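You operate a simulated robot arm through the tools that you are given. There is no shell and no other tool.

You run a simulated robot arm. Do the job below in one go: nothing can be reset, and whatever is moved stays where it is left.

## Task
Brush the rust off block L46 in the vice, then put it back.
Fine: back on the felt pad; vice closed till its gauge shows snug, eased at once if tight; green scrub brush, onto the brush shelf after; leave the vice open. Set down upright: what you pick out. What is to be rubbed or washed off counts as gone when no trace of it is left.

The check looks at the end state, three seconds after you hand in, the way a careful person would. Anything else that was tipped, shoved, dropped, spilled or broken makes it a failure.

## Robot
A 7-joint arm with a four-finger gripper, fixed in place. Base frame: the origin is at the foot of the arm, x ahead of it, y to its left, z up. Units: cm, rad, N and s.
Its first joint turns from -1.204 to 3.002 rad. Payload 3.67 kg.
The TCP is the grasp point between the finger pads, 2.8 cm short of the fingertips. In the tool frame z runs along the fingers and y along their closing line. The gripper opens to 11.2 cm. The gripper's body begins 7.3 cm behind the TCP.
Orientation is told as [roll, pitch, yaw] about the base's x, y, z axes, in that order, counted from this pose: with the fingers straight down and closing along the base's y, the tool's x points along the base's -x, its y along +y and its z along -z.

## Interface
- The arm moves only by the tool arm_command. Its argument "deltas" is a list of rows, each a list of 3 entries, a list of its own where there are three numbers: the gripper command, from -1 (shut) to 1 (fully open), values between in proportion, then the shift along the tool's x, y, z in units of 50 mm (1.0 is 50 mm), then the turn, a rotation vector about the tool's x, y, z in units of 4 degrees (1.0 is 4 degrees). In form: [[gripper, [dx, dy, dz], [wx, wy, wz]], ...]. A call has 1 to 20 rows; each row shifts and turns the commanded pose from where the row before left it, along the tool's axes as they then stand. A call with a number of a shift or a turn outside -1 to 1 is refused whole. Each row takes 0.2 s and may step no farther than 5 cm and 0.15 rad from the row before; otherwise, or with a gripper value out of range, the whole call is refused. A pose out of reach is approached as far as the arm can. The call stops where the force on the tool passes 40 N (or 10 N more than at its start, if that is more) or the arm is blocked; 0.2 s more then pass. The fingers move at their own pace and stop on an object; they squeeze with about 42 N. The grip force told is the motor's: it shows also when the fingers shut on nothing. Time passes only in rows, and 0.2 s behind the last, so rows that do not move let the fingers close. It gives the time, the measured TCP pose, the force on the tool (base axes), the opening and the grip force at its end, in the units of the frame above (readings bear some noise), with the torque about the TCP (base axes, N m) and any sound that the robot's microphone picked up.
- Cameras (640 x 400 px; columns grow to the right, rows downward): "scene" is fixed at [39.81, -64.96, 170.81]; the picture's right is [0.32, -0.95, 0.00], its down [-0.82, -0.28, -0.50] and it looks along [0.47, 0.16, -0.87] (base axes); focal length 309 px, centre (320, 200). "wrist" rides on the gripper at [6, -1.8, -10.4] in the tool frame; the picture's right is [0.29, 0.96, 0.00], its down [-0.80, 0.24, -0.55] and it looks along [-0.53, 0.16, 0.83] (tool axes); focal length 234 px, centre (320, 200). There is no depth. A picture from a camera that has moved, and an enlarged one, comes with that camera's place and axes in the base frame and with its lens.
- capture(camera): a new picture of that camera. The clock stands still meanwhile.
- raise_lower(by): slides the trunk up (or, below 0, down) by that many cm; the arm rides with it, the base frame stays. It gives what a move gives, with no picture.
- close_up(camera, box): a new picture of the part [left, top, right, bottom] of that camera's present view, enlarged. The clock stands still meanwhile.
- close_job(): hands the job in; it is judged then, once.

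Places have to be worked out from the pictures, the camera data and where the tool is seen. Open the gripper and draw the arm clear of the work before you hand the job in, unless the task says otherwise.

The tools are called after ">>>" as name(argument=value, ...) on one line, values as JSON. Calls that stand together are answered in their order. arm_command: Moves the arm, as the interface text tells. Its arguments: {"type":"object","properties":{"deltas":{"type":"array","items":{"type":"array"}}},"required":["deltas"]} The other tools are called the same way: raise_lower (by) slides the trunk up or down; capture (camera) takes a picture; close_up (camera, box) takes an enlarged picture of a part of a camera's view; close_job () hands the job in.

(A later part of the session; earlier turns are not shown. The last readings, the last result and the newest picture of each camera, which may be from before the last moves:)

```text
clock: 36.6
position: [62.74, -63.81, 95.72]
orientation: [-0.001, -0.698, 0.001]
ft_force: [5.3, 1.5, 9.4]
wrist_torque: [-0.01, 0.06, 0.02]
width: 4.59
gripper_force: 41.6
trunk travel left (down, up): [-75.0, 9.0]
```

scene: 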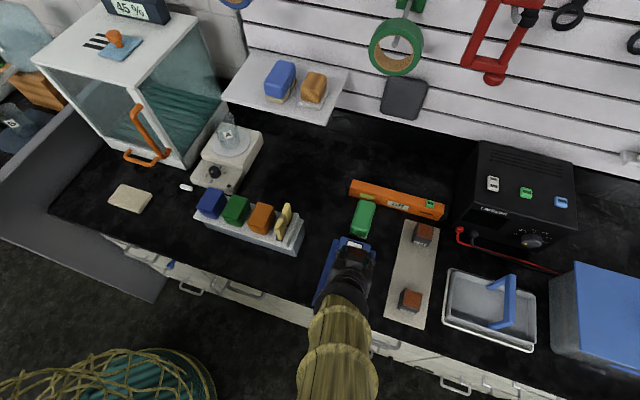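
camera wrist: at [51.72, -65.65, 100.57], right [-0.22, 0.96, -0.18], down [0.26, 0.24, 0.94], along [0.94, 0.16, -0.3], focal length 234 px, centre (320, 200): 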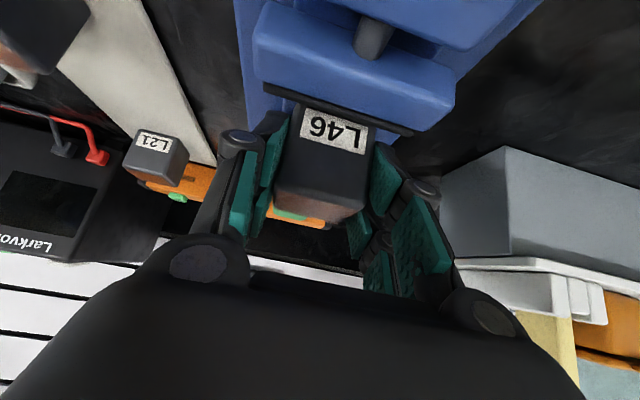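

>>> arm_command(deltas=[[-1, [-0.0129, 0, -0.0153], [0, 0, 0]], [-1, [0, 0, 0], [0, 0, 0]], [-0.1, [0, 0, 0], [0, 0, 0]], [0, [0, 0, 0], [0, 0, 0]], [0.15, [0, 0, 0], [0, 0, 0]], [0.3, [0, 0, 0], [0, 0, 0]], [0.3, [0, 0, 0], [0, 0, 0]], [0.3, [0, 0, 0], [0, 0, 0]]])

>>> capture(camera="wrist")

>>> close_up(camera="scene", box=[310, 220, 390, 300])

```text
clock: 38.4
position: [62.82, -63.85, 95.74]
orientation: [0.002, -0.698, -0.002]
ft_force: [-0.1, 0.2, 0.5]
wrist_torque: [0.03, -0.01, 0.0]
width: 7.27
gripper_force: 0.0
trunk travel left (down, up): [-75.0, 9.0]
```

```text
taken
camera wrist: at [51.65, -65.68, 99.84], right [-0.22, 0.96, -0.18], down [0.26, 0.24, 0.94], along [0.94, 0.16, -0.3], focal length 234 px, centre (320, 200)
```

wrist: 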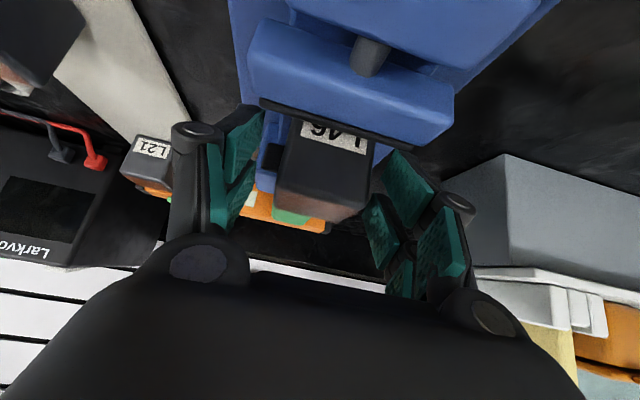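

```text
5.00 times, centred on (350, 260) of scene
camera zoom: at [39.81, -64.96, 170.81], right [0.32, -0.95, 0.0], down [-0.82, -0.28, -0.5], along [0.47, 0.16, -0.87], focal length 1544 px, centre (170, -100)
```

zoom: 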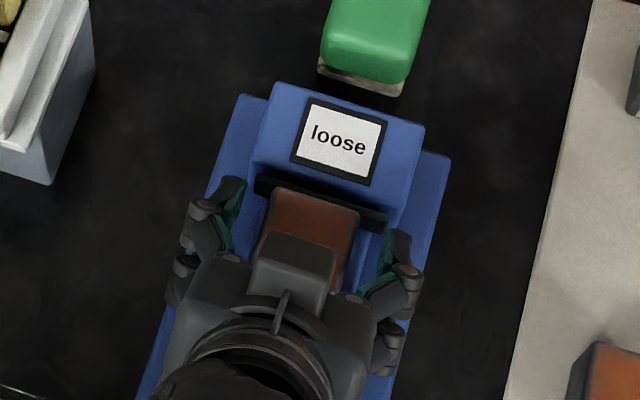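

L46 stands upright in the vice and the fingers are clear at its sides. I back straight up slowly by 10 cm and look again.

>>> arm_command(deltas=[[0.3, [-0.04, 0, -0.046], [0, 0, 0]], [0.3, [-0.0772, 0, -0.092], [0, 0, 0]], [0.3, [-0.0772, 0, -0.092], [0, 0, 0]], [0.3, [-0.0772, 0, -0.092], [0, 0, 0]], [0.3, [-0.0772, 0, -0.092], [0, 0, 0]], [0.3, [-0.0772, 0, -0.092], [0, 0, 0]], [0.3, [-0.0772, 0, -0.092], [0, 0, 0]], [0.3, [-0.0772, 0, -0.092], [0, 0, 0]], [0.3, [-0.0772, 0, -0.092], [0, 0, 0]], [0.3, [-0.0772, 0, -0.092], [0, 0, 0]], [0.3, [-0.0772, 0, -0.092], [0, 0, 0]], [0.3, [-0.0772, 0, -0.092], [0, 0, 0]], [0.3, [-0.0772, 0, -0.092], [0, 0, 0]], [0.3, [-0.0772, 0, -0.092], [0, 0, 0]], [0.3, [-0.0772, 0, -0.092], [0, 0, 0]], [0.3, [-0.0772, 0, -0.092], [0, 0, 0]], [0.3, [-0.0772, 0, -0.092], [0, 0, 0]], [0.3, [0, 0, 0], [0, 0, 0]], [0.3, [0, 0, 0], [0, 0, 0]]])

>>> capture(camera="wrist")

>>> close_up(camera="scene", box=[300, 220, 400, 345])

```text
clock: 42.4
position: [62.94, -63.91, 105.82]
orientation: [0.002, -0.698, -0.002]
ft_force: [-0.5, -0.3, 0.4]
wrist_torque: [0.0, -0.01, -0.02]
width: 7.31
gripper_force: 0.1
trunk travel left (down, up): [-75.0, 9.0]
```

```text
taken
camera wrist: at [51.72, -65.64, 109.86], right [-0.22, 0.96, -0.18], down [0.26, 0.24, 0.94], along [0.94, 0.16, -0.3], focal length 234 px, centre (320, 200)
```

wrist: 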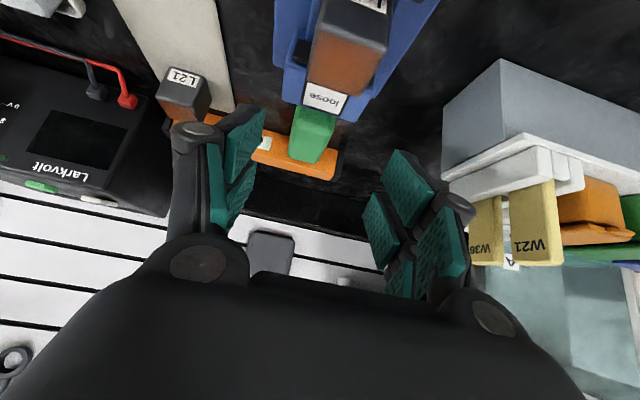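

```text
3.20 times, centred on (350, 282) of scene
camera zoom: at [39.81, -64.96, 170.81], right [0.32, -0.95, 0.0], down [-0.82, -0.28, -0.5], along [0.47, 0.16, -0.87], focal length 988 px, centre (224, -64)
```

zoom: 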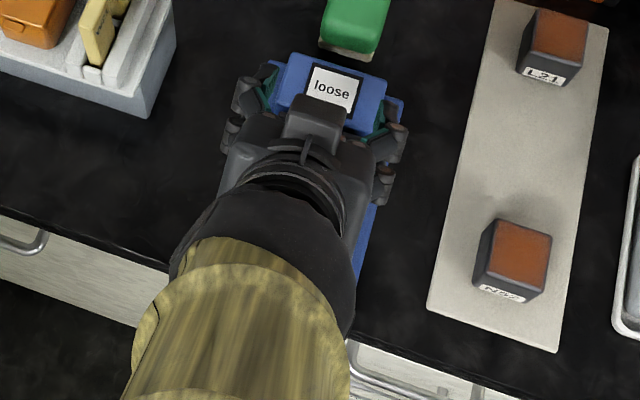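

L46 is free-standing in the vice. Now I back off towards the robot to view the knob from the front.

>>> arm_command(deltas=[[0.3, [0.17, 0, -0.145], [0, 0, 0]], [0.3, [0.3447, 0, -0.2894], [0, 0, 0]], [0.3, [0.3447, 0, -0.2894], [0, 0, 0]], [0.3, [0.3447, 0, -0.2894], [0, 0, 0]], [0.3, [0.3447, 0, -0.2894], [0, 0, 0]], [0.3, [0.3447, 0, -0.2894], [0, 0, 0]], [0.3, [0.3447, 0, -0.2894], [0, 0, 0]], [0.3, [0.3447, 0, -0.2894], [0, 0, 0]], [0.3, [0.3447, 0, -0.2894], [0, 0, 0]], [0.3, [0.3447, 0, -0.2894], [0, 0, 0]], [0.3, [0.3447, 0, -0.2894], [0, 0, 0]], [0.3, [0.3447, 0, -0.2894], [0, 0, 0]], [0.3, [0.17, 0, -0.145], [0, 0, 0]], [0.3, [0, 0, 0], [0, 0, 0]], [0.3, [0, 0, 0], [0, 0, 0]], [0.3, [0, 0, 0], [0, 0, 0]]])

>>> capture(camera="wrist")

>>> capture(camera="scene")

```text
clock: 45.8
position: [35.88, -64.15, 105.87]
orientation: [-0.001, -0.698, -0.002]
ft_force: [0.1, 0.4, -0.2]
wrist_torque: [-0.01, 0.01, -0.02]
width: 7.26
gripper_force: 0.0
trunk travel left (down, up): [-75.0, 9.0]
```

```text
taken
camera wrist: at [24.74, -65.76, 109.9], right [-0.22, 0.96, -0.18], down [0.25, 0.24, 0.94], along [0.94, 0.16, -0.3], focal length 234 px, centre (320, 200)
```

wrist: 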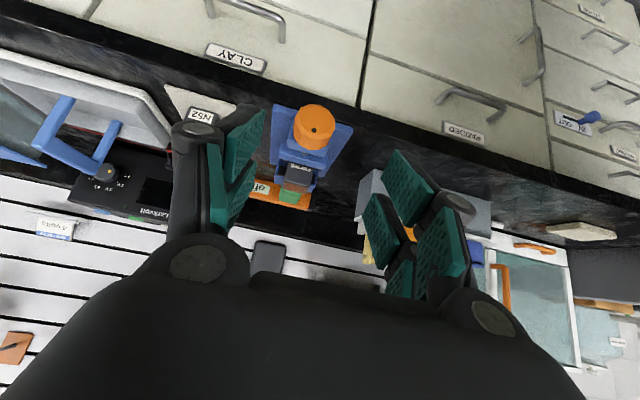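

```text
taken
```

scene: 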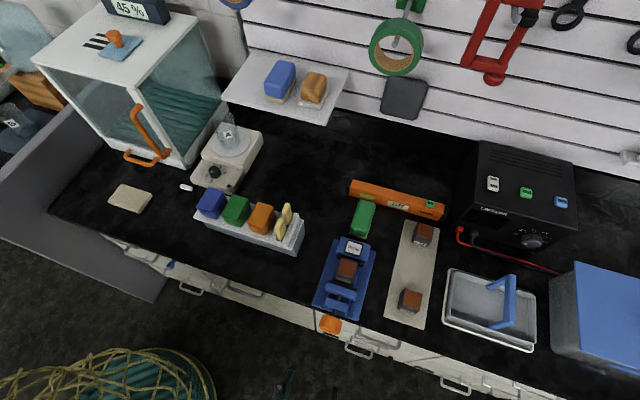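

The scene view is now free. I zoom on the vice and the knob with both cameras.

>>> close_up(camera="scene", box=[300, 230, 390, 340])

>>> close_up(camera="wrist", box=[250, 80, 380, 210])

```text
3.64 times, centred on (345, 285) of scene
camera zoom: at [39.81, -64.96, 170.81], right [0.32, -0.95, 0.0], down [-0.82, -0.28, -0.5], along [0.47, 0.16, -0.87], focal length 1123 px, centre (229, -109)
```

zoom: 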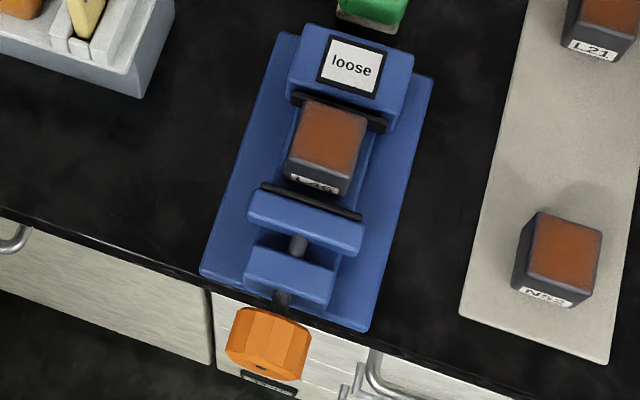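

```text
3.08 times, centred on (315, 145) of wrist
camera zoom: at [24.74, -65.76, 109.9], right [-0.22, 0.96, -0.18], down [0.25, 0.24, 0.94], along [0.94, 0.16, -0.3], focal length 720 px, centre (335, 369)
```

zoom: 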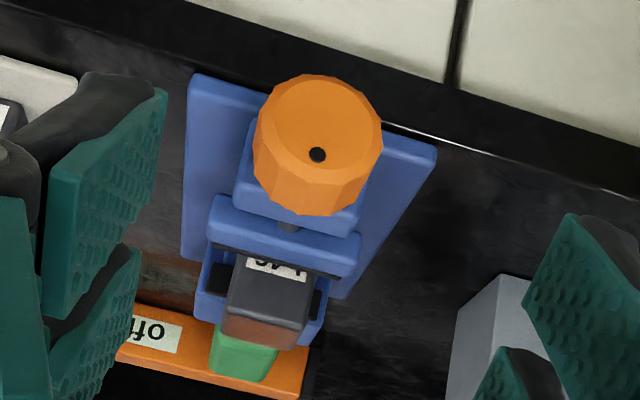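

I zoom more on the knob to find its centre, size and any index mark.

>>> close_up(camera="wrist", box=[290, 95, 345, 160])

>>> close_up(camera="scene", box=[310, 300, 350, 345])

```text
6.15 times, centred on (318, 128) of wrist
camera zoom: at [24.74, -65.76, 109.9], right [-0.22, 0.96, -0.18], down [0.25, 0.24, 0.94], along [0.94, 0.16, -0.3], focal length 1441 px, centre (335, 646)
```

zoom: 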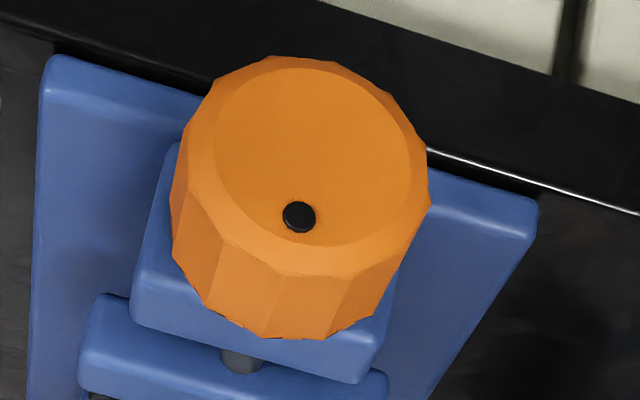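

```text
8.89 times, centred on (330, 322) of scene
camera zoom: at [39.81, -64.96, 170.81], right [0.32, -0.95, 0.0], down [-0.82, -0.28, -0.5], along [0.47, 0.16, -0.87], focal length 2745 px, centre (231, -889)
```

zoom: 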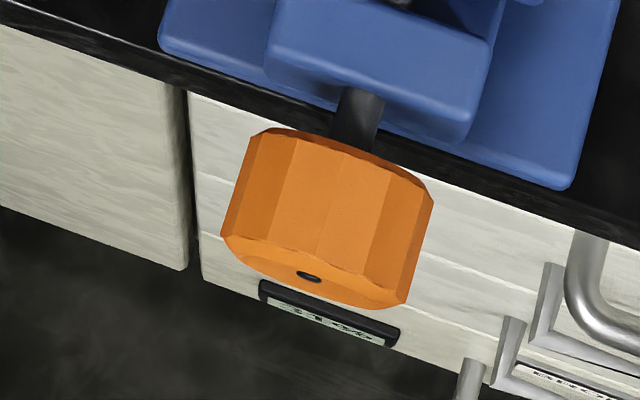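

The knob's front face centre works out to (49.5, -64.0, 92.2), about 5.2 cm across and 2.8 cm long, with an index dot at the top. I'll grip it from the front with the tool horizontal, so I step forward a little and pitch the tool to point along +x at this safe height.

>>> arm_command(deltas=[[0.3, [-0.268, 0, 0.225], [0, 0, 0]], [0.3, [-0.268, 0, 0.225], [0, 0, 0]], [0.3, [-0.268, 0, 0.225], [0, 0, 0]], [0.3, [-0.268, 0, 0.225], [0, 0, 0]], [0.3, [0, 0, 0], [0, -0.9615, 0]], [0.3, [0, 0, 0], [0, -0.9615, 0]], [0.3, [0, 0, 0], [0, -0.9615, 0]], [0.3, [0, 0, 0], [0, -0.9615, 0]], [0.3, [0, 0, 0], [0, -0.9615, 0]], [0.3, [0, 0, 0], [0, -0.9615, 0]], [0.3, [0, 0, 0], [0, -0.9615, 0]], [0.3, [0, 0, 0], [0, -0.9615, 0]], [0.3, [0, 0, 0], [0, -0.9615, 0]], [0.3, [0, 0, 0], [0, -0.9615, 0]], [0.3, [0, 0, 0], [0, -0.9615, 0]], [0.3, [0, 0, 0], [0, -0.9615, 0]], [0.3, [0, 0, 0], [0, -0.9615, 0]], [0.3, [0, 0, 0], [0, 0, 0]], [0.3, [0, 0, 0], [0, 0, 0]], [0.3, [0, 0, 0], [0, 0, 0]]])

>>> capture(camera="wrist")

>>> capture(camera="scene")

```text
clock: 50.0
position: [43.04, -63.93, 105.8]
orientation: [2.225, -1.568, -2.228]
ft_force: [-0.4, 0.5, 0.5]
wrist_torque: [-0.01, 0.01, -0.02]
width: 7.29
gripper_force: 0.1
trunk travel left (down, up): [-75.0, 9.0]
```

```text
taken
camera wrist: at [32.6, -65.67, 99.75], right [0.0, 0.96, -0.29], down [-0.55, 0.24, 0.8], along [0.83, 0.16, 0.53], focal length 234 px, centre (320, 200)
```

wrist: 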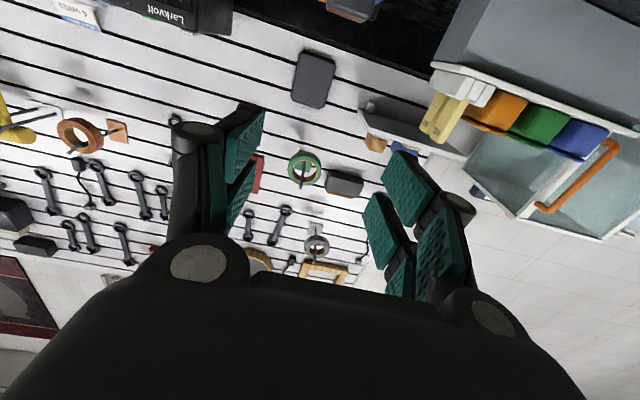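

```text
taken
```

scene: 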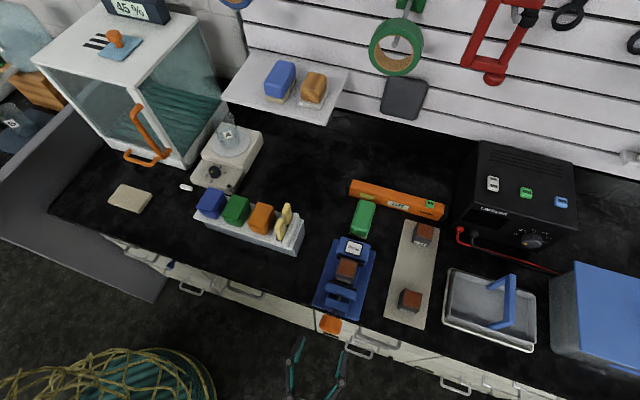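

The horizontal pose is feasible. Now I lower 13.6 cm in front of the knob (fingertips stay at x≈46, knob face at 49.5).

>>> arm_command(deltas=[[0.3, [0.13, 0, 0], [0, 0, 0]], [0.3, [0.25, 0, 0], [0, 0, 0]], [0.3, [0.25, 0, 0], [0, 0, 0]], [0.3, [0.25, 0, 0], [0, 0, 0]], [0.3, [0.25, 0, 0], [0, 0, 0]], [0.3, [0.25, 0, 0], [0, 0, 0]], [0.3, [0.25, 0, 0], [0, 0, 0]], [0.3, [0.25, 0, 0], [0, 0, 0]], [0.3, [0.25, 0, 0], [0, 0, 0]], [0.3, [0.25, 0, 0], [0, 0, 0]], [0.3, [0.25, 0, 0], [0, 0, 0]], [0.3, [0.09, 0, 0], [0, 0, 0]], [0.3, [0, 0, 0], [0, 0, 0]], [0.3, [0, 0, 0], [0, 0, 0]], [0.3, [0, 0, 0], [0, 0, 0]], [0.3, [0, 0, 0], [0, 0, 0]]])

>>> capture(camera="wrist")

>>> capture(camera="scene")

```text
clock: 53.4
position: [42.99, -63.93, 92.27]
orientation: [2.307, -1.57, -2.308]
ft_force: [0.3, 0.4, 0.3]
wrist_torque: [0.01, -0.01, 0.01]
width: 7.26
gripper_force: 0.0
trunk travel left (down, up): [-75.0, 9.0]
```

```text
taken
camera wrist: at [32.61, -65.7, 86.27], right [0.0, 0.96, -0.29], down [-0.55, 0.24, 0.8], along [0.83, 0.16, 0.53], focal length 234 px, centre (320, 200)
```

wrist: 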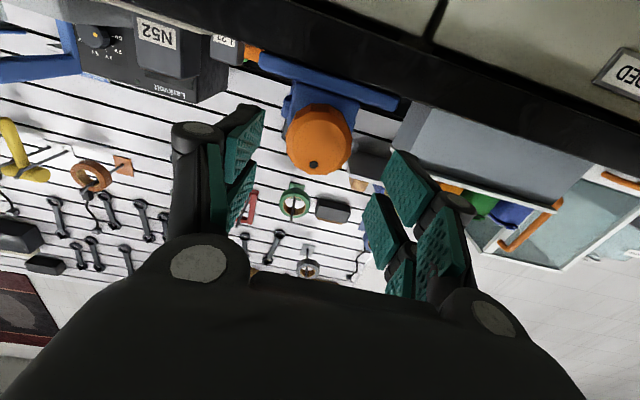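

```text
taken
```

scene: 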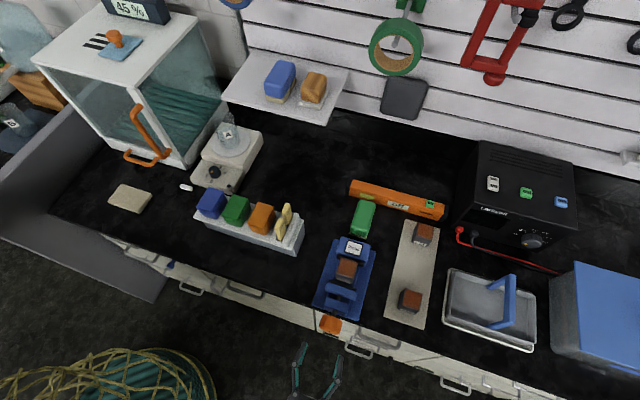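

I zoom on the knob to check the alignment from here.

>>> close_up(camera="wrist", box=[250, 80, 400, 200])

```text
3.33 times, centred on (325, 140) of wrist
camera zoom: at [32.61, -65.7, 86.27], right [0.0, 0.96, -0.29], down [-0.55, 0.24, 0.8], along [0.83, 0.16, 0.53], focal length 781 px, centre (303, 400)
```

zoom: 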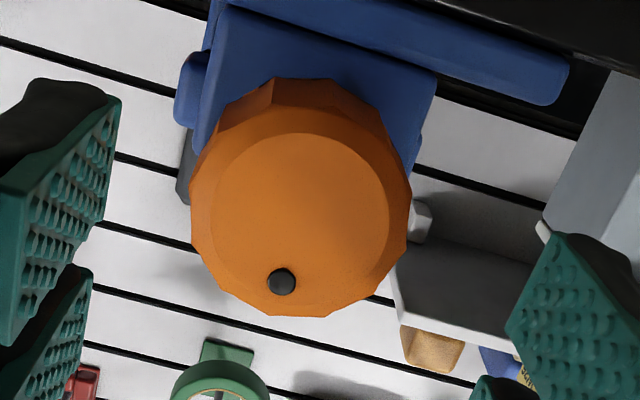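

Knob axis at y≈-63.9, z≈92.4, in line with the TCP; the dot is straight up. I advance 6.8 cm along +x so the fingers straddle the knob.

>>> arm_command(deltas=[[0.3, [0, 0, 0.07], [0, 0, 0]], [0.3, [0, 0, 0.13], [0, 0, 0]], [0.3, [0, 0, 0.13], [0, 0, 0]], [0.3, [0, 0, 0.13], [0, 0, 0]], [0.3, [0, 0, 0.13], [0, 0, 0]], [0.3, [0, 0, 0.13], [0, 0, 0]], [0.3, [0, 0, 0.13], [0, 0, 0]], [0.3, [0, 0, 0.13], [0, 0, 0]], [0.3, [0, 0, 0.13], [0, 0, 0]], [0.3, [0, 0, 0.13], [0, 0, 0]], [0.3, [0, 0, 0.12], [0, 0, 0]], [0.3, [0, 0, 0], [0, 0, 0]], [0.3, [0, 0, 0], [0, 0, 0]], [0.3, [0, 0, 0], [0, 0, 0]]])

>>> capture(camera="wrist")

>>> close_up(camera="scene", box=[280, 230, 400, 380])

```text
clock: 56.4
position: [49.63, -63.9, 92.25]
orientation: [2.34, -1.567, -2.34]
ft_force: [-0.1, -0.3, 0.1]
wrist_torque: [-0.02, 0.01, 0.0]
width: 7.29
gripper_force: 0.1
trunk travel left (down, up): [-75.0, 9.0]
```

```text
taken
camera wrist: at [39.35, -65.6, 86.17], right [0.0, 0.96, -0.29], down [-0.55, 0.24, 0.8], along [0.83, 0.16, 0.53], focal length 234 px, centre (320, 200)
```

wrist: 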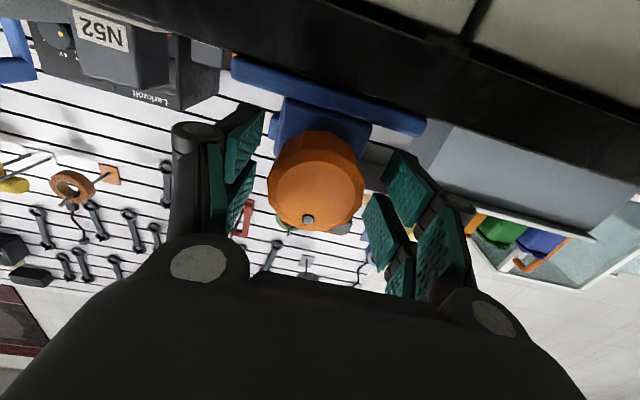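

```text
2.67 times, centred on (340, 305) of scene
camera zoom: at [39.81, -64.96, 170.81], right [0.32, -0.95, 0.0], down [-0.82, -0.28, -0.5], along [0.47, 0.16, -0.87], focal length 824 px, centre (267, -80)
```

zoom: 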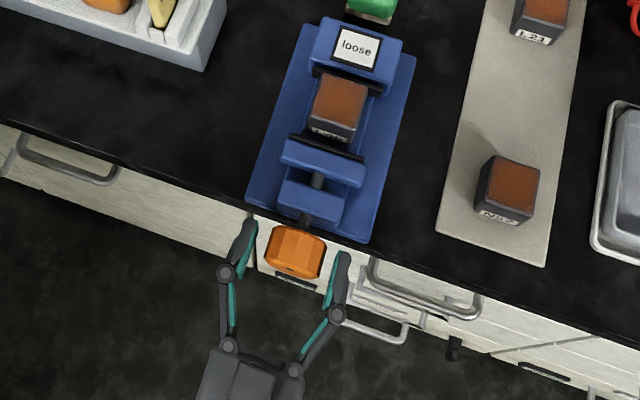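

The fingers straddle the knob with about 1 cm clearance each side, and the gauge stays in view of the scene camera. I grip the knob and turn it +40° about +x (clockwise as seen from the front) as a first test.

>>> arm_command(deltas=[[0, [0, 0, 0], [0, 0, 0]], [-0.1, [0, 0, 0], [0, 0, 0]], [-1, [0, 0, 0], [0, 0, 0]], [-1, [0, 0, 0], [0, 0, 0]], [-1, [0, 0, 0], [0, 0, 0]]])

>>> arm_command(deltas=[[-1, [0, 0, 0], [0, 0, 0.5]], [-1, [0, 0, 0], [0, 0, 1]], [-1, [0, 0, 0], [0, 0, 1]], [-1, [0, 0, 0], [0, 0, 1]], [-1, [0, 0, 0], [0, 0, 1]], [-1, [0, 0, 0], [0, 0, 1]], [-1, [0, 0, 0], [0, 0, 1]], [-1, [0, 0, 0], [0, 0, 1]], [-1, [0, 0, 0], [0, 0, 1]], [-1, [0, 0, 0], [0, 0, 1]], [-1, [0, 0, 0], [0, 0, 0.5]], [-1, [0, 0, 0], [0, 0, 0]], [-1, [0, 0, 0], [0, 0, 0]]])

>>> capture(camera="wrist")

>>> close_up(camera="scene", box=[280, 230, 400, 380])

```text
clock: 57.6
position: [49.69, -64.14, 92.25]
orientation: [2.374, -1.57, -2.374]
ft_force: [0.0, -8.3, 7.4]
wrist_torque: [-0.05, -0.37, -0.76]
width: 4.83
gripper_force: 44.9
trunk travel left (down, up): [-75.0, 9.0]
```

```text
clock: 60.4
position: [49.6, -63.9, 92.37]
orientation: [1.573, -0.872, -1.571]
ft_force: [-14.7, 15.1, -7.2]
wrist_torque: [0.01, -0.06, 0.49]
width: 4.83
gripper_force: 45.3
trunk travel left (down, up): [-75.0, 9.0]
```

```text
taken
camera wrist: at [39.34, -61.33, 86.48], right [0.0, 0.92, 0.4], down [-0.55, -0.33, 0.76], along [0.83, -0.22, 0.51], focal length 234 px, centre (320, 200)
```

wrist: 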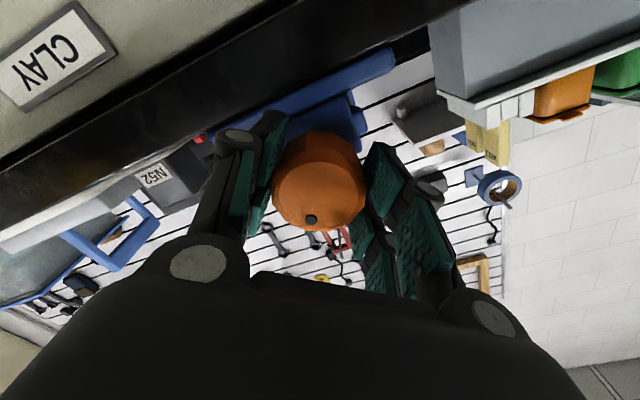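

```text
2.67 times, centred on (340, 305) of scene
camera zoom: at [39.81, -64.96, 170.81], right [0.32, -0.95, 0.0], down [-0.82, -0.28, -0.5], along [0.47, 0.16, -0.87], focal length 824 px, centre (267, -80)
```

zoom: 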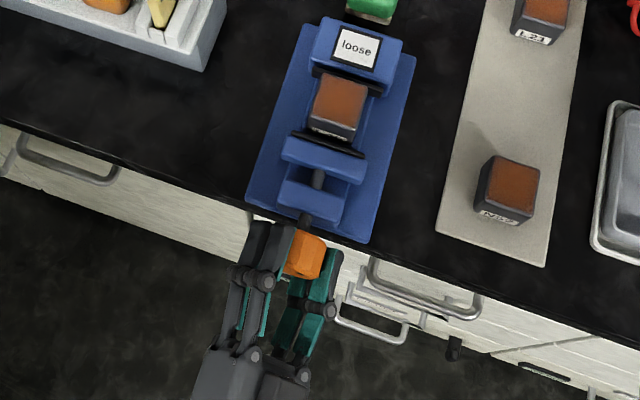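

The knob turned with the gripper (its dot stayed fixed in the wrist view). I zoom on the jaws to measure how far the jaw moved.

>>> close_up(camera="scene", box=[300, 230, 390, 340])

```text
3.64 times, centred on (345, 285) of scene
camera zoom: at [39.81, -64.96, 170.81], right [0.32, -0.95, 0.0], down [-0.82, -0.28, -0.5], along [0.47, 0.16, -0.87], focal length 1123 px, centre (229, -109)
```

zoom: 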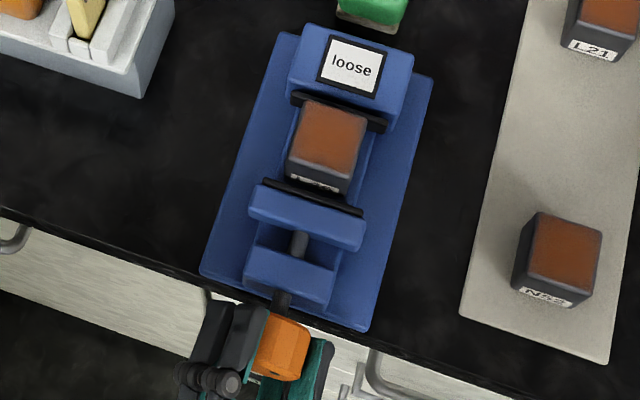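

The jaw advanced about 0.37 cm for 40°, so it needs roughly 200° more in this direction. I keep turning another 60° and check.

>>> arm_command(deltas=[[-1, [0, 0, 0], [0, 0, 0.5]], [-1, [0, 0, 0], [0, 0, 1]], [-1, [0, 0, 0], [0, 0, 1]], [-1, [0, 0, 0], [0, 0, 1]], [-1, [0, 0, 0], [0, 0, 1]], [-1, [0, 0, 0], [0, 0, 1]], [-1, [0, 0, 0], [0, 0, 1]], [-1, [0, 0, 0], [0, 0, 1]], [-1, [0, 0, 0], [0, 0, 1]], [-1, [0, 0, 0], [0, 0, 1]], [-1, [0, 0, 0], [0, 0, 1]], [-1, [0, 0, 0], [0, 0, 1]], [-1, [0, 0, 0], [0, 0, 1]], [-1, [0, 0, 0], [0, 0, 1]], [-1, [0, 0, 0], [0, 0, 1]], [-1, [0, 0, 0], [0, 0, 0.5]], [-1, [0, 0, 0], [0, 0, 0]], [-1, [0, 0, 0], [0, 0, 0]]])

>>> capture(camera="wrist")

>>> close_up(camera="scene", box=[300, 230, 390, 340])

```text
clock: 64.1
position: [49.63, -63.73, 92.48]
orientation: [1.578, 0.175, -1.569]
ft_force: [-8.6, 1.3, 15.9]
wrist_torque: [0.0, -0.66, -0.26]
width: 4.8
gripper_force: 44.7
trunk travel left (down, up): [-75.0, 9.0]
stopped in row 18: the force on the tool passed its limit at 41 N (the readings are from after the stop); the commanded pose is now the measured one
```

```text
taken
camera wrist: at [39.35, -57.53, 91.62], right [-0.01, 0.12, 0.99], down [-0.56, -0.83, 0.09], along [0.83, -0.55, 0.07], focal length 234 px, centre (320, 200)
```

wrist: 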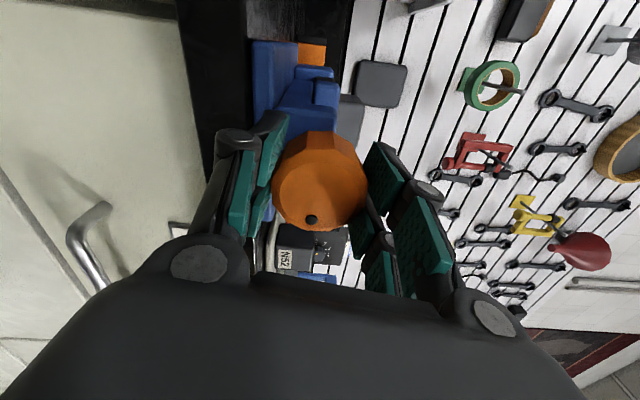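

```text
3.64 times, centred on (345, 285) of scene
camera zoom: at [39.81, -64.96, 170.81], right [0.32, -0.95, 0.0], down [-0.82, -0.28, -0.5], along [0.47, 0.16, -0.87], focal length 1123 px, centre (229, -109)
```

zoom: 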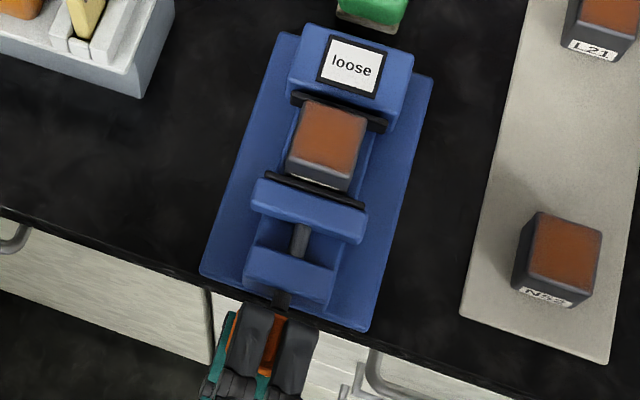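

Total turn is now 100°, the jaw has moved about 0.8 cm and the gauge is still "loose". The force rose because the TCP was a bit off the knob axis, which I now judge at y≈-64.1, z≈92.45. I release, recentre, and start turning the open gripper back.

>>> arm_command(deltas=[[-0.1, [0, 0, 0], [0, 0, 0]], [0.1, [0, 0, 0], [0, 0, 0]], [0.35, [0, 0, 0], [0, 0, 0]], [0.35, [0, 0, 0], [0, 0, 0]], [0.35, [-0.036, 0.006, 0], [0, 0, 0]], [0.35, [-0.036, 0.006, 0], [0, 0, 0]], [0.35, [0, 0, 0], [0, 0, 0]], [0.35, [0, 0, 0], [0, 0, 0]], [0.35, [0, 0, 0], [0, 0, 0]]])

>>> close_up(camera="wrist", box=[220, 100, 440, 280])

```text
clock: 66.1
position: [49.77, -64.25, 92.27]
orientation: [1.573, 0.176, -1.57]
ft_force: [1.1, -0.6, -0.5]
wrist_torque: [0.0, -0.01, 0.03]
width: 7.55
gripper_force: 0.1
trunk travel left (down, up): [-75.0, 9.0]
```

```text
2.22 times, centred on (330, 190) of wrist
camera zoom: at [39.49, -58.02, 91.44], right [0.0, 0.12, 0.99], down [-0.55, -0.83, 0.1], along [0.83, -0.55, 0.07], focal length 520 px, centre (298, 222)
```

zoom: 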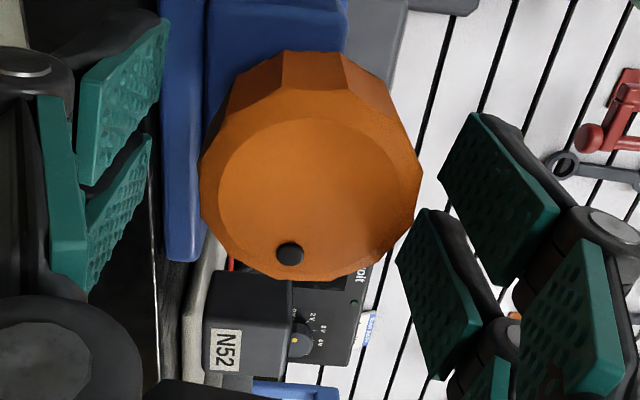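

The knob is free of the fingers. I recentre a little and turn the open gripper back by 180° in stages.

>>> arm_command(deltas=[[0.35, [0.027, 0.01, 0], [0, 0, -0.3]], [0.35, [0.027, 0.01, 0], [0, 0, -0.7]], [0.35, [0, 0, 0], [0, 0, -1]], [0.35, [0, 0, 0], [0, 0, -1]], [0.35, [0, 0, 0], [0, 0, -1]], [0.35, [0, 0, 0], [0, 0, -1]], [0.35, [0, 0, 0], [0, 0, -1]], [0.35, [0, 0, 0], [0, 0, -1]], [0.35, [0, 0, 0], [0, 0, -1]], [0.35, [0, 0, 0], [0, 0, -1]], [0.35, [0, 0, 0], [0, 0, -1]], [0.35, [0, 0, 0], [0, 0, -1]], [0.35, [0, 0, 0], [0, 0, -1]], [0.35, [0, 0, 0], [0, 0, -1]], [0.35, [0, 0, 0], [0, 0, -1]], [0.35, [0, 0, 0], [0, 0, -1]], [0.35, [0, 0, 0], [0, 0, -1]], [0.35, [0, 0, 0], [0, 0, -1]], [0.35, [0, 0, 0], [0, 0, -1]], [0.35, [0, 0, 0], [0, 0, -1]]])

>>> arm_command(deltas=[[0.35, [0, 0, 0], [0, 0, -1]], [0.35, [0, 0, 0], [0, 0, -1]], [0.35, [0, 0, 0], [0, 0, -1]], [0.35, [0, 0, 0], [0, 0, -1]], [0.35, [0, 0, 0], [0, 0, -1]], [0.35, [0, 0, 0], [0, 0, -1]], [0.35, [0, 0, 0], [0, 0, 0]], [0.35, [0, 0, 0], [0, 0, 0]], [0.35, [0, 0, 0], [0, 0, 0]]])

>>> capture(camera="wrist")

```text
clock: 70.3
position: [49.78, -64.06, 92.45]
orientation: [1.58, -1.151, -1.58]
ft_force: [0.0, 0.5, -0.9]
wrist_torque: [0.0, 0.01, 0.0]
width: 7.57
gripper_force: 0.1
trunk travel left (down, up): [-75.0, 9.0]
```

```text
clock: 72.3
position: [49.72, -64.06, 92.39]
orientation: [2.967, -1.567, -2.967]
ft_force: [-0.8, 0.4, -0.4]
wrist_torque: [0.01, -0.01, 0.02]
width: 7.55
gripper_force: 0.0
trunk travel left (down, up): [-75.0, 9.0]
```

```text
taken
camera wrist: at [39.45, -65.77, 86.33], right [0.0, 0.96, -0.29], down [-0.56, 0.24, 0.8], along [0.83, 0.16, 0.53], focal length 234 px, centre (320, 200)
```

wrist: 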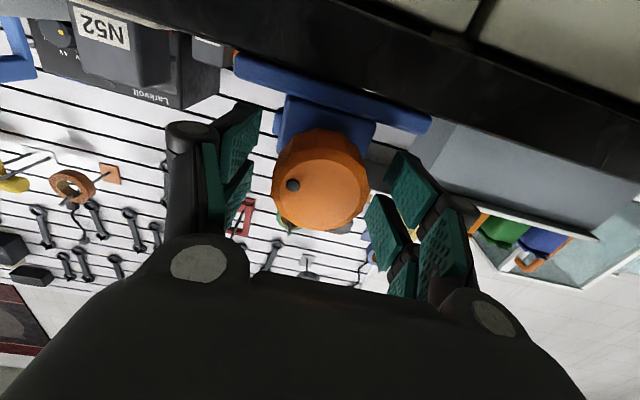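

Back at 0°, and the dot now sits on the -y side, so the knob kept its 100° turn. I turn the open gripper another -80° to gain range.

>>> arm_command(deltas=[[0.35, [0, 0, 0], [0, 0, -1]], [0.35, [0, 0, 0], [0, 0, -1]], [0.35, [0, 0, 0], [0, 0, -1]], [0.35, [0, 0, 0], [0, 0, -1]], [0.35, [0, 0, 0], [0, 0, -1]], [0.35, [0, 0, 0], [0, 0, -1]], [0.35, [0, 0, 0], [0, 0, -1]], [0.35, [0, 0, 0], [0, 0, -1]], [0.35, [0, 0, 0], [0, 0, -1]], [0.35, [0, 0, 0], [0, 0, -1]], [0.35, [0, 0, 0], [0, 0, 0]], [0.35, [0, 0, 0], [0, 0, 0]]])

>>> arm_command(deltas=[[0.35, [0, 0, 0], [0, 0, -1]], [0.35, [0, 0, 0], [0, 0, -1]], [0.35, [0, 0, 0], [0, 0, -1]], [0.35, [0, 0, 0], [0, 0, -1]], [0.35, [0, 0, 0], [0, 0, -1]], [0.35, [0, 0, 0], [0, 0, -1]], [0.35, [0, 0, 0], [0, 0, -1]], [0.35, [0, 0, 0], [0, 0, -1]], [0.35, [0, 0, 0], [0, 0, -1]], [0.35, [0, 0, 0], [0, 0, -1]], [0.35, [0, 0, 0], [0, 0, 0]], [0.35, [0, 0, 0], [0, 0, 0]], [0.35, [0, 0, 0], [0, 0, 0]]])

>>> capture(camera="wrist")

>>> capture(camera="scene")

```text
clock: 74.9
position: [49.82, -64.04, 92.59]
orientation: [-1.576, -0.873, 1.574]
ft_force: [0.4, 0.1, 0.1]
wrist_torque: [-0.02, 0.0, 0.02]
width: 7.56
gripper_force: 0.1
trunk travel left (down, up): [-75.0, 9.0]
```

```text
clock: 77.7
position: [49.92, -64.16, 92.52]
orientation: [-1.574, -0.174, 1.57]
ft_force: [0.2, -0.1, 0.1]
wrist_torque: [0.01, 0.02, -0.02]
width: 7.54
gripper_force: 0.0
trunk travel left (down, up): [-75.0, 9.0]
```

```text
taken
camera wrist: at [39.55, -70.15, 93.08], right [0.0, -0.12, -0.99], down [-0.55, 0.83, -0.1], along [0.83, 0.55, -0.06], focal length 234 px, centre (320, 200)
```

wrist: 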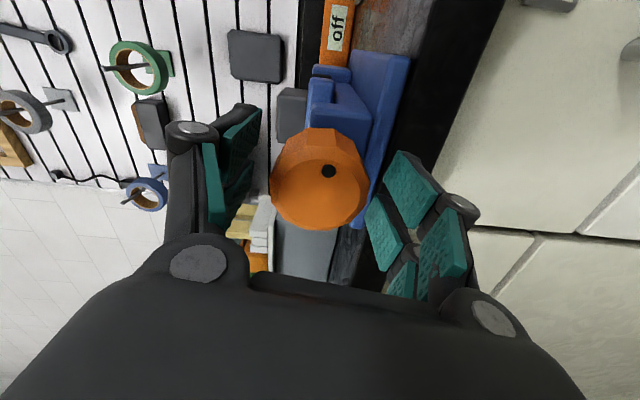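

```text
taken
```

scene: 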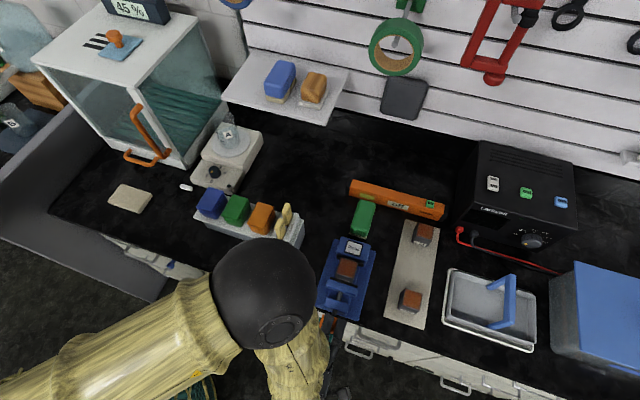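

The elbow swung over but is high (about z 133), clear of everything. I recentre slightly, grip the knob and turn +80° in this grip.

>>> arm_command(deltas=[[0.35, [-0.016, 0.023, 0], [0, 0, 0]], [0.35, [0, 0, 0], [0, 0, 0]], [0, [0, 0, 0], [0, 0, 0]], [-0.1, [0, 0, 0], [0, 0, 0]], [-1, [0, 0, 0], [0, 0, 0]], [-1, [0, 0, 0], [0, 0, 0]], [-1, [0, 0, 0], [0, 0, 0]]])

>>> arm_command(deltas=[[-1, [0, 0, 0], [0, 0, 0.5]], [-1, [0, 0, 0], [0, 0, 1]], [-1, [0, 0, 0], [0, 0, 1]], [-1, [0, 0, 0], [0, 0, 1]], [-1, [0, 0, 0], [0, 0, 1]], [-1, [0, 0, 0], [0, 0, 1]], [-1, [0, 0, 0], [0, 0, 1]], [-1, [0, 0, 0], [0, 0, 1]], [-1, [0, 0, 0], [0, 0, 1]], [-1, [0, 0, 0], [0, 0, 1]], [-1, [0, 0, 0], [0, 0, 0.5]], [-1, [0, 0, 0], [0, 0, 0]], [-1, [0, 0, 0], [0, 0, 0]]])

>>> close_up(camera="scene", box=[300, 230, 390, 340])

```text
clock: 79.3
position: [49.76, -63.96, 92.55]
orientation: [-1.575, -0.176, 1.572]
ft_force: [3.7, -11.4, 18.0]
wrist_torque: [-0.07, -0.42, -0.3]
width: 4.75
gripper_force: 45.4
trunk travel left (down, up): [-75.0, 9.0]
```

```text
clock: 80.3
position: [49.79, -63.94, 92.51]
orientation: [-1.581, -0.412, 1.574]
ft_force: [-2.8, -4.1, 9.2]
wrist_torque: [-0.03, 0.15, 0.06]
width: 4.74
gripper_force: 45.0
trunk travel left (down, up): [-75.0, 9.0]
stopped in row 5: the force on the tool passed its limit at 40 N (the readings are from after the stop); the commanded pose is now the measured one
```

```text
3.64 times, centred on (345, 285) of scene
camera zoom: at [39.81, -64.96, 170.81], right [0.32, -0.95, 0.0], down [-0.82, -0.28, -0.5], along [0.47, 0.16, -0.87], focal length 1123 px, centre (229, -109)
```

zoom: 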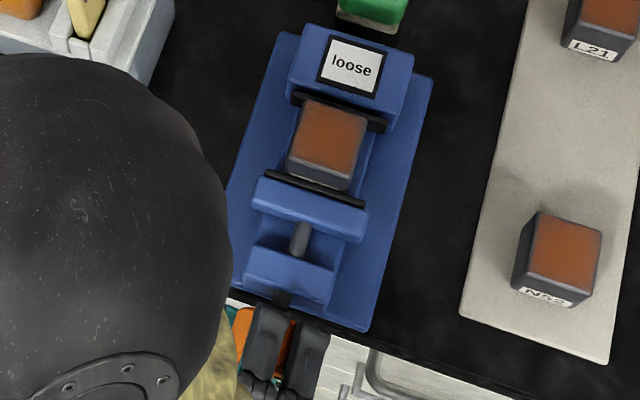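

A sideways load stopped it after about 14°, and the commanded pose is now realigned to the measured one. I continue turning in this grip.

>>> arm_command(deltas=[[-1, [0, 0, 0], [0, 0, 0.5]], [-1, [0, 0, 0], [0, 0, 0.7]], [-1, [0, 0, 0], [0, 0, 0.7]], [-1, [0, 0, 0], [0, 0, 0.7]], [-1, [0, 0, 0], [0, 0, 0.7]], [-1, [0, 0, 0], [0, 0, 0.7]], [-1, [0, 0, 0], [0, 0, 0.7]], [-1, [0, 0, 0], [0, 0, 0.7]], [-1, [0, 0, 0], [0, 0, 0.7]], [-1, [0, 0, 0], [0, 0, 0.7]], [-1, [0, 0, 0], [0, 0, 0.7]], [-1, [0, 0, 0], [0, 0, 0.7]], [-1, [0, 0, 0], [0, 0, 0.7]], [-1, [0, 0, 0], [0, 0, 0]]])

>>> close_up(camera="scene", box=[300, 230, 390, 340])

```text
clock: 83.3
position: [49.84, -63.88, 92.55]
orientation: [-1.583, -1.034, 1.582]
ft_force: [6.4, -16.7, 23.6]
wrist_torque: [0.0, -0.44, -0.25]
width: 4.72
gripper_force: 44.7
trunk travel left (down, up): [-75.0, 9.0]
```

```text
3.64 times, centred on (345, 285) of scene
camera zoom: at [39.81, -64.96, 170.81], right [0.32, -0.95, 0.0], down [-0.82, -0.28, -0.5], along [0.47, 0.16, -0.87], focal length 1123 px, centre (229, -109)
```

zoom: 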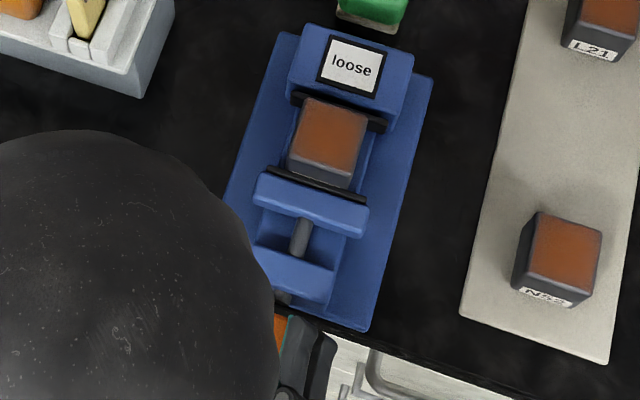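

The jaw has reached the block and begins to push it; still "loose". I relieve the side load slightly and continue in smaller turns.

>>> arm_command(deltas=[[-1, [-0.015, -0.033, 0], [0, 0, 0]], [-1, [0, 0, 0], [0, 0, 0]]])

>>> arm_command(deltas=[[-1, [0, 0, 0], [0, 0, 0.5]], [-1, [0, 0, 0], [0, 0, 0.7]], [-1, [0, 0, 0], [0, 0, 0.7]], [-1, [0, 0, 0], [0, 0, 0.7]], [-1, [0, 0, 0], [0, 0, 0.7]], [-1, [0, 0, 0], [0, 0, 0.7]], [-1, [0, 0, 0], [0, 0, 0.7]], [-1, [0, 0, 0], [0, 0, 0.7]], [-1, [0, 0, 0], [0, 0, 0.5]], [-1, [0, 0, 0], [0, 0, 0]]])

>>> close_up(camera="scene", box=[300, 230, 390, 340])

```text
clock: 83.9
position: [49.78, -64.03, 92.55]
orientation: [-1.576, -1.037, 1.576]
ft_force: [-1.0, 2.6, 0.1]
wrist_torque: [0.0, -0.33, -0.01]
width: 4.68
gripper_force: 45.3
trunk travel left (down, up): [-75.0, 9.0]
```

```text
clock: 85.5
position: [49.89, -63.97, 92.63]
orientation: [-1.581, -1.348, 1.587]
ft_force: [-0.3, 5.0, -6.3]
wrist_torque: [0.06, -0.59, -0.22]
width: 4.73
gripper_force: 45.5
trunk travel left (down, up): [-75.0, 9.0]
stopped in row 7: the force on the tool passed its limit at 42 N (the readings are from after the stop); the commanded pose is now the measured one
```

```text
3.64 times, centred on (345, 285) of scene
camera zoom: at [39.81, -64.96, 170.81], right [0.32, -0.95, 0.0], down [-0.82, -0.28, -0.5], along [0.47, 0.16, -0.87], focal length 1123 px, centre (229, -109)
```

zoom: 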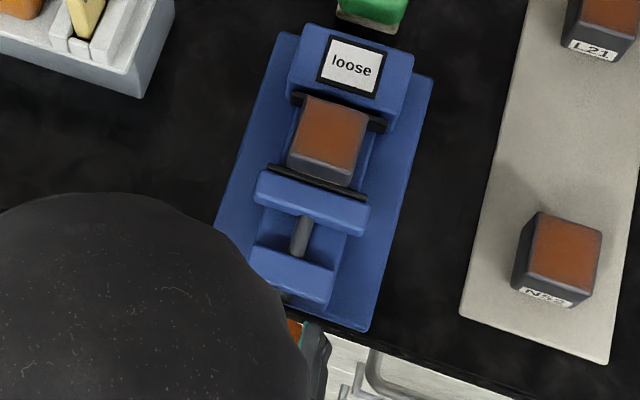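

Now at about -13° in this grip; block is creeping towards the fixed jaw, gauge "loose". I keep turning.

>>> arm_command(deltas=[[-1, [0, 0, 0], [0, 0, 0.5]], [-1, [0, 0, 0], [0, 0, 0.7]], [-1, [0, 0, 0], [0, 0, 0.7]], [-1, [0, 0, 0], [0, 0, 0.7]], [-1, [0, 0, 0], [0, 0, 0.7]], [-1, [0, 0, 0], [0, 0, 0.7]], [-1, [0, 0, 0], [0, 0, 0]]])

>>> close_up(camera="scene", box=[300, 230, 390, 340])

```text
clock: 87.1
position: [49.88, -64.07, 92.62]
orientation: [1.61, -1.513, -1.612]
ft_force: [-5.8, 14.8, -21.5]
wrist_torque: [0.03, 0.37, 0.53]
width: 4.75
gripper_force: 45.3
trunk travel left (down, up): [-75.0, 9.0]
```

```text
3.64 times, centred on (345, 285) of scene
camera zoom: at [39.81, -64.96, 170.81], right [0.32, -0.95, 0.0], down [-0.82, -0.28, -0.5], along [0.47, 0.16, -0.87], focal length 1123 px, centre (229, -109)
```

zoom: 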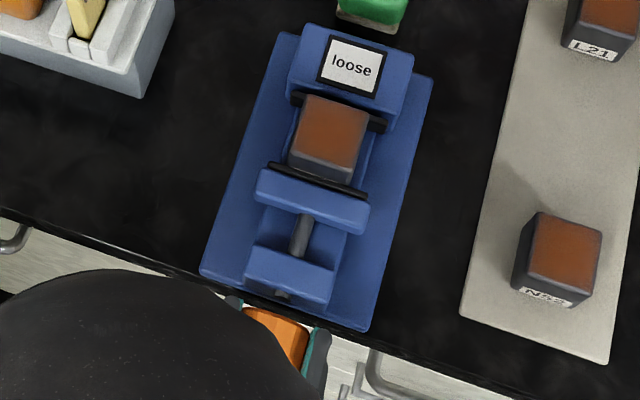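

At +3° now with some side load; I relieve it and turn another ~16°.

>>> arm_command(deltas=[[-1, [0.026, 0.02, 0], [0, 0, 0]], [-1, [0, 0, 0], [0, 0, 0]], [-1, [0, 0, 0], [0, 0, 0.5]], [-1, [0, 0, 0], [0, 0, 0.7]], [-1, [0, 0, 0], [0, 0, 0.7]], [-1, [0, 0, 0], [0, 0, 0.7]], [-1, [0, 0, 0], [0, 0, 0.7]], [-1, [0, 0, 0], [0, 0, 0.7]], [-1, [0, 0, 0], [0, 0, 0]]])

>>> close_up(camera="scene", box=[300, 230, 390, 340])

```text
clock: 89.2
position: [49.83, -64.09, 92.5]
orientation: [1.595, -1.24, -1.594]
ft_force: [-1.8, -9.2, 11.1]
wrist_torque: [-0.04, 0.18, 0.5]
width: 4.71
gripper_force: 45.1
trunk travel left (down, up): [-75.0, 9.0]
stopped in row 9: the force on the tool passed its limit at 41 N (the readings are from after the stop); the commanded pose is now the measured one
```

```text
3.64 times, centred on (345, 285) of scene
camera zoom: at [39.81, -64.96, 170.81], right [0.32, -0.95, 0.0], down [-0.82, -0.28, -0.5], along [0.47, 0.16, -0.87], focal length 1123 px, centre (229, -109)
```

zoom: 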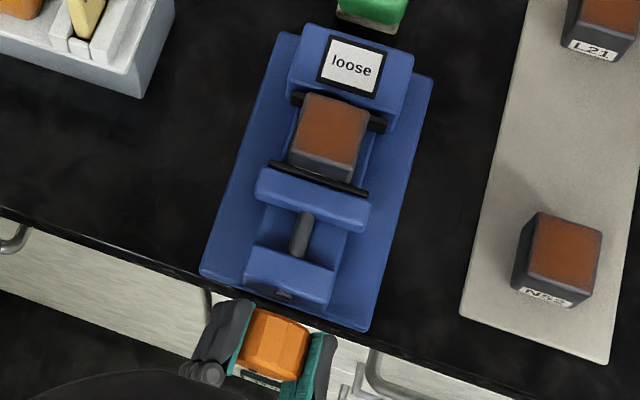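

At +19°, still loose, block nearer the fixed jaw. Another ~16°.

>>> arm_command(deltas=[[-1, [0, 0, 0], [0, 0, 0.5]], [-1, [0, 0, 0], [0, 0, 0.7]], [-1, [0, 0, 0], [0, 0, 0.7]], [-1, [0, 0, 0], [0, 0, 0.7]], [-1, [0, 0, 0], [0, 0, 0.7]], [-1, [0, 0, 0], [0, 0, 0.7]], [-1, [0, 0, 0], [0, 0, 0]]])

>>> close_up(camera="scene", box=[300, 230, 390, 340])

```text
clock: 90.8
position: [49.84, -64.11, 92.55]
orientation: [1.586, -0.955, -1.582]
ft_force: [0.7, -14.3, 18.7]
wrist_torque: [0.0, -0.34, -0.67]
width: 4.73
gripper_force: 44.7
trunk travel left (down, up): [-75.0, 9.0]
```

```text
3.64 times, centred on (345, 285) of scene
camera zoom: at [39.81, -64.96, 170.81], right [0.32, -0.95, 0.0], down [-0.82, -0.28, -0.5], along [0.47, 0.16, -0.87], focal length 1123 px, centre (229, -109)
```

zoom: 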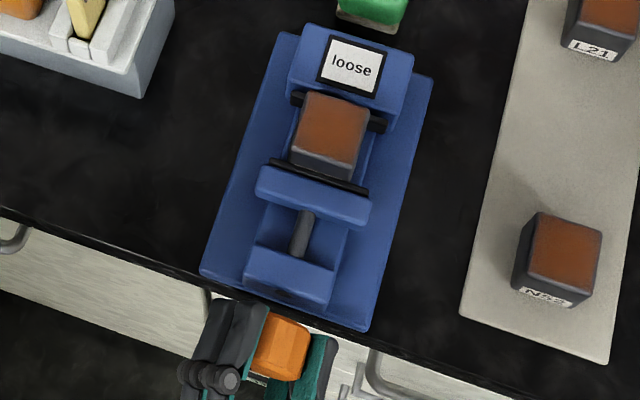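

At +35°; I relieve the side load and turn ~14° more.

>>> arm_command(deltas=[[-1, [-0.028, -0.003, 0], [0, 0, 0]], [-1, [0, 0, 0], [0, 0, 0]], [-1, [0, 0, 0], [0, 0, 0.5]], [-1, [0, 0, 0], [0, 0, 0.6]], [-1, [0, 0, 0], [0, 0, 0.6]], [-1, [0, 0, 0], [0, 0, 0.6]], [-1, [0, 0, 0], [0, 0, 0.6]], [-1, [0, 0, 0], [0, 0, 0.5]], [-1, [0, 0, 0], [0, 0, 0]]])

>>> close_up(camera="scene", box=[300, 230, 390, 340])

```text
clock: 92.8
position: [49.89, -64.04, 92.58]
orientation: [1.576, -0.719, -1.572]
ft_force: [-11.1, 20.2, -23.2]
wrist_torque: [0.0, 0.73, 0.27]
width: 4.69
gripper_force: 46.0
trunk travel left (down, up): [-75.0, 9.0]
```

```text
3.64 times, centred on (345, 285) of scene
camera zoom: at [39.81, -64.96, 170.81], right [0.32, -0.95, 0.0], down [-0.82, -0.28, -0.5], along [0.47, 0.16, -0.87], focal length 1123 px, centre (229, -109)
```

zoom: 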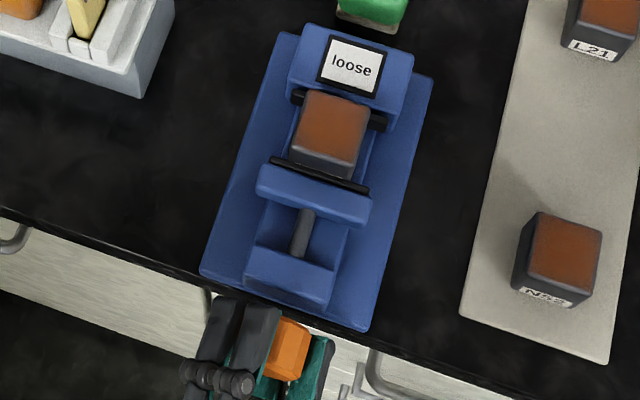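

At +49° (about 229° total), still loose. I relieve and turn ~10° more.

>>> arm_command(deltas=[[-1, [0.03, -0.004, -0.008], [0, 0, 0]], [-1, [0, 0, 0], [0, 0, 0]], [-1, [0, 0, 0], [0, 0, 0.5]], [-1, [0, 0, 0], [0, 0, 0.5]], [-1, [0, 0, 0], [0, 0, 0.5]], [-1, [0, 0, 0], [0, 0, 0.5]], [-1, [0, 0, 0], [0, 0, 0.5]], [-1, [0, 0, 0], [0, 0, 0]]])

>>> close_up(camera="scene", box=[300, 230, 390, 340])

```text
clock: 94.6
position: [49.86, -64.04, 92.49]
orientation: [1.579, -0.544, -1.577]
ft_force: [-4.8, -1.1, -5.1]
wrist_torque: [-0.06, 0.09, -0.5]
width: 4.71
gripper_force: 45.0
trunk travel left (down, up): [-75.0, 9.0]
```

```text
3.64 times, centred on (345, 285) of scene
camera zoom: at [39.81, -64.96, 170.81], right [0.32, -0.95, 0.0], down [-0.82, -0.28, -0.5], along [0.47, 0.16, -0.87], focal length 1123 px, centre (229, -109)
```

zoom: 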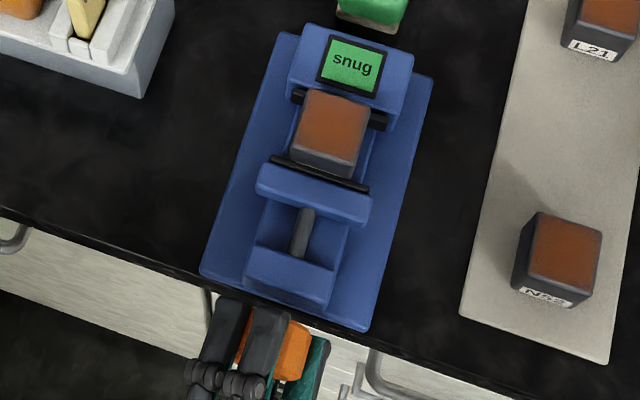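

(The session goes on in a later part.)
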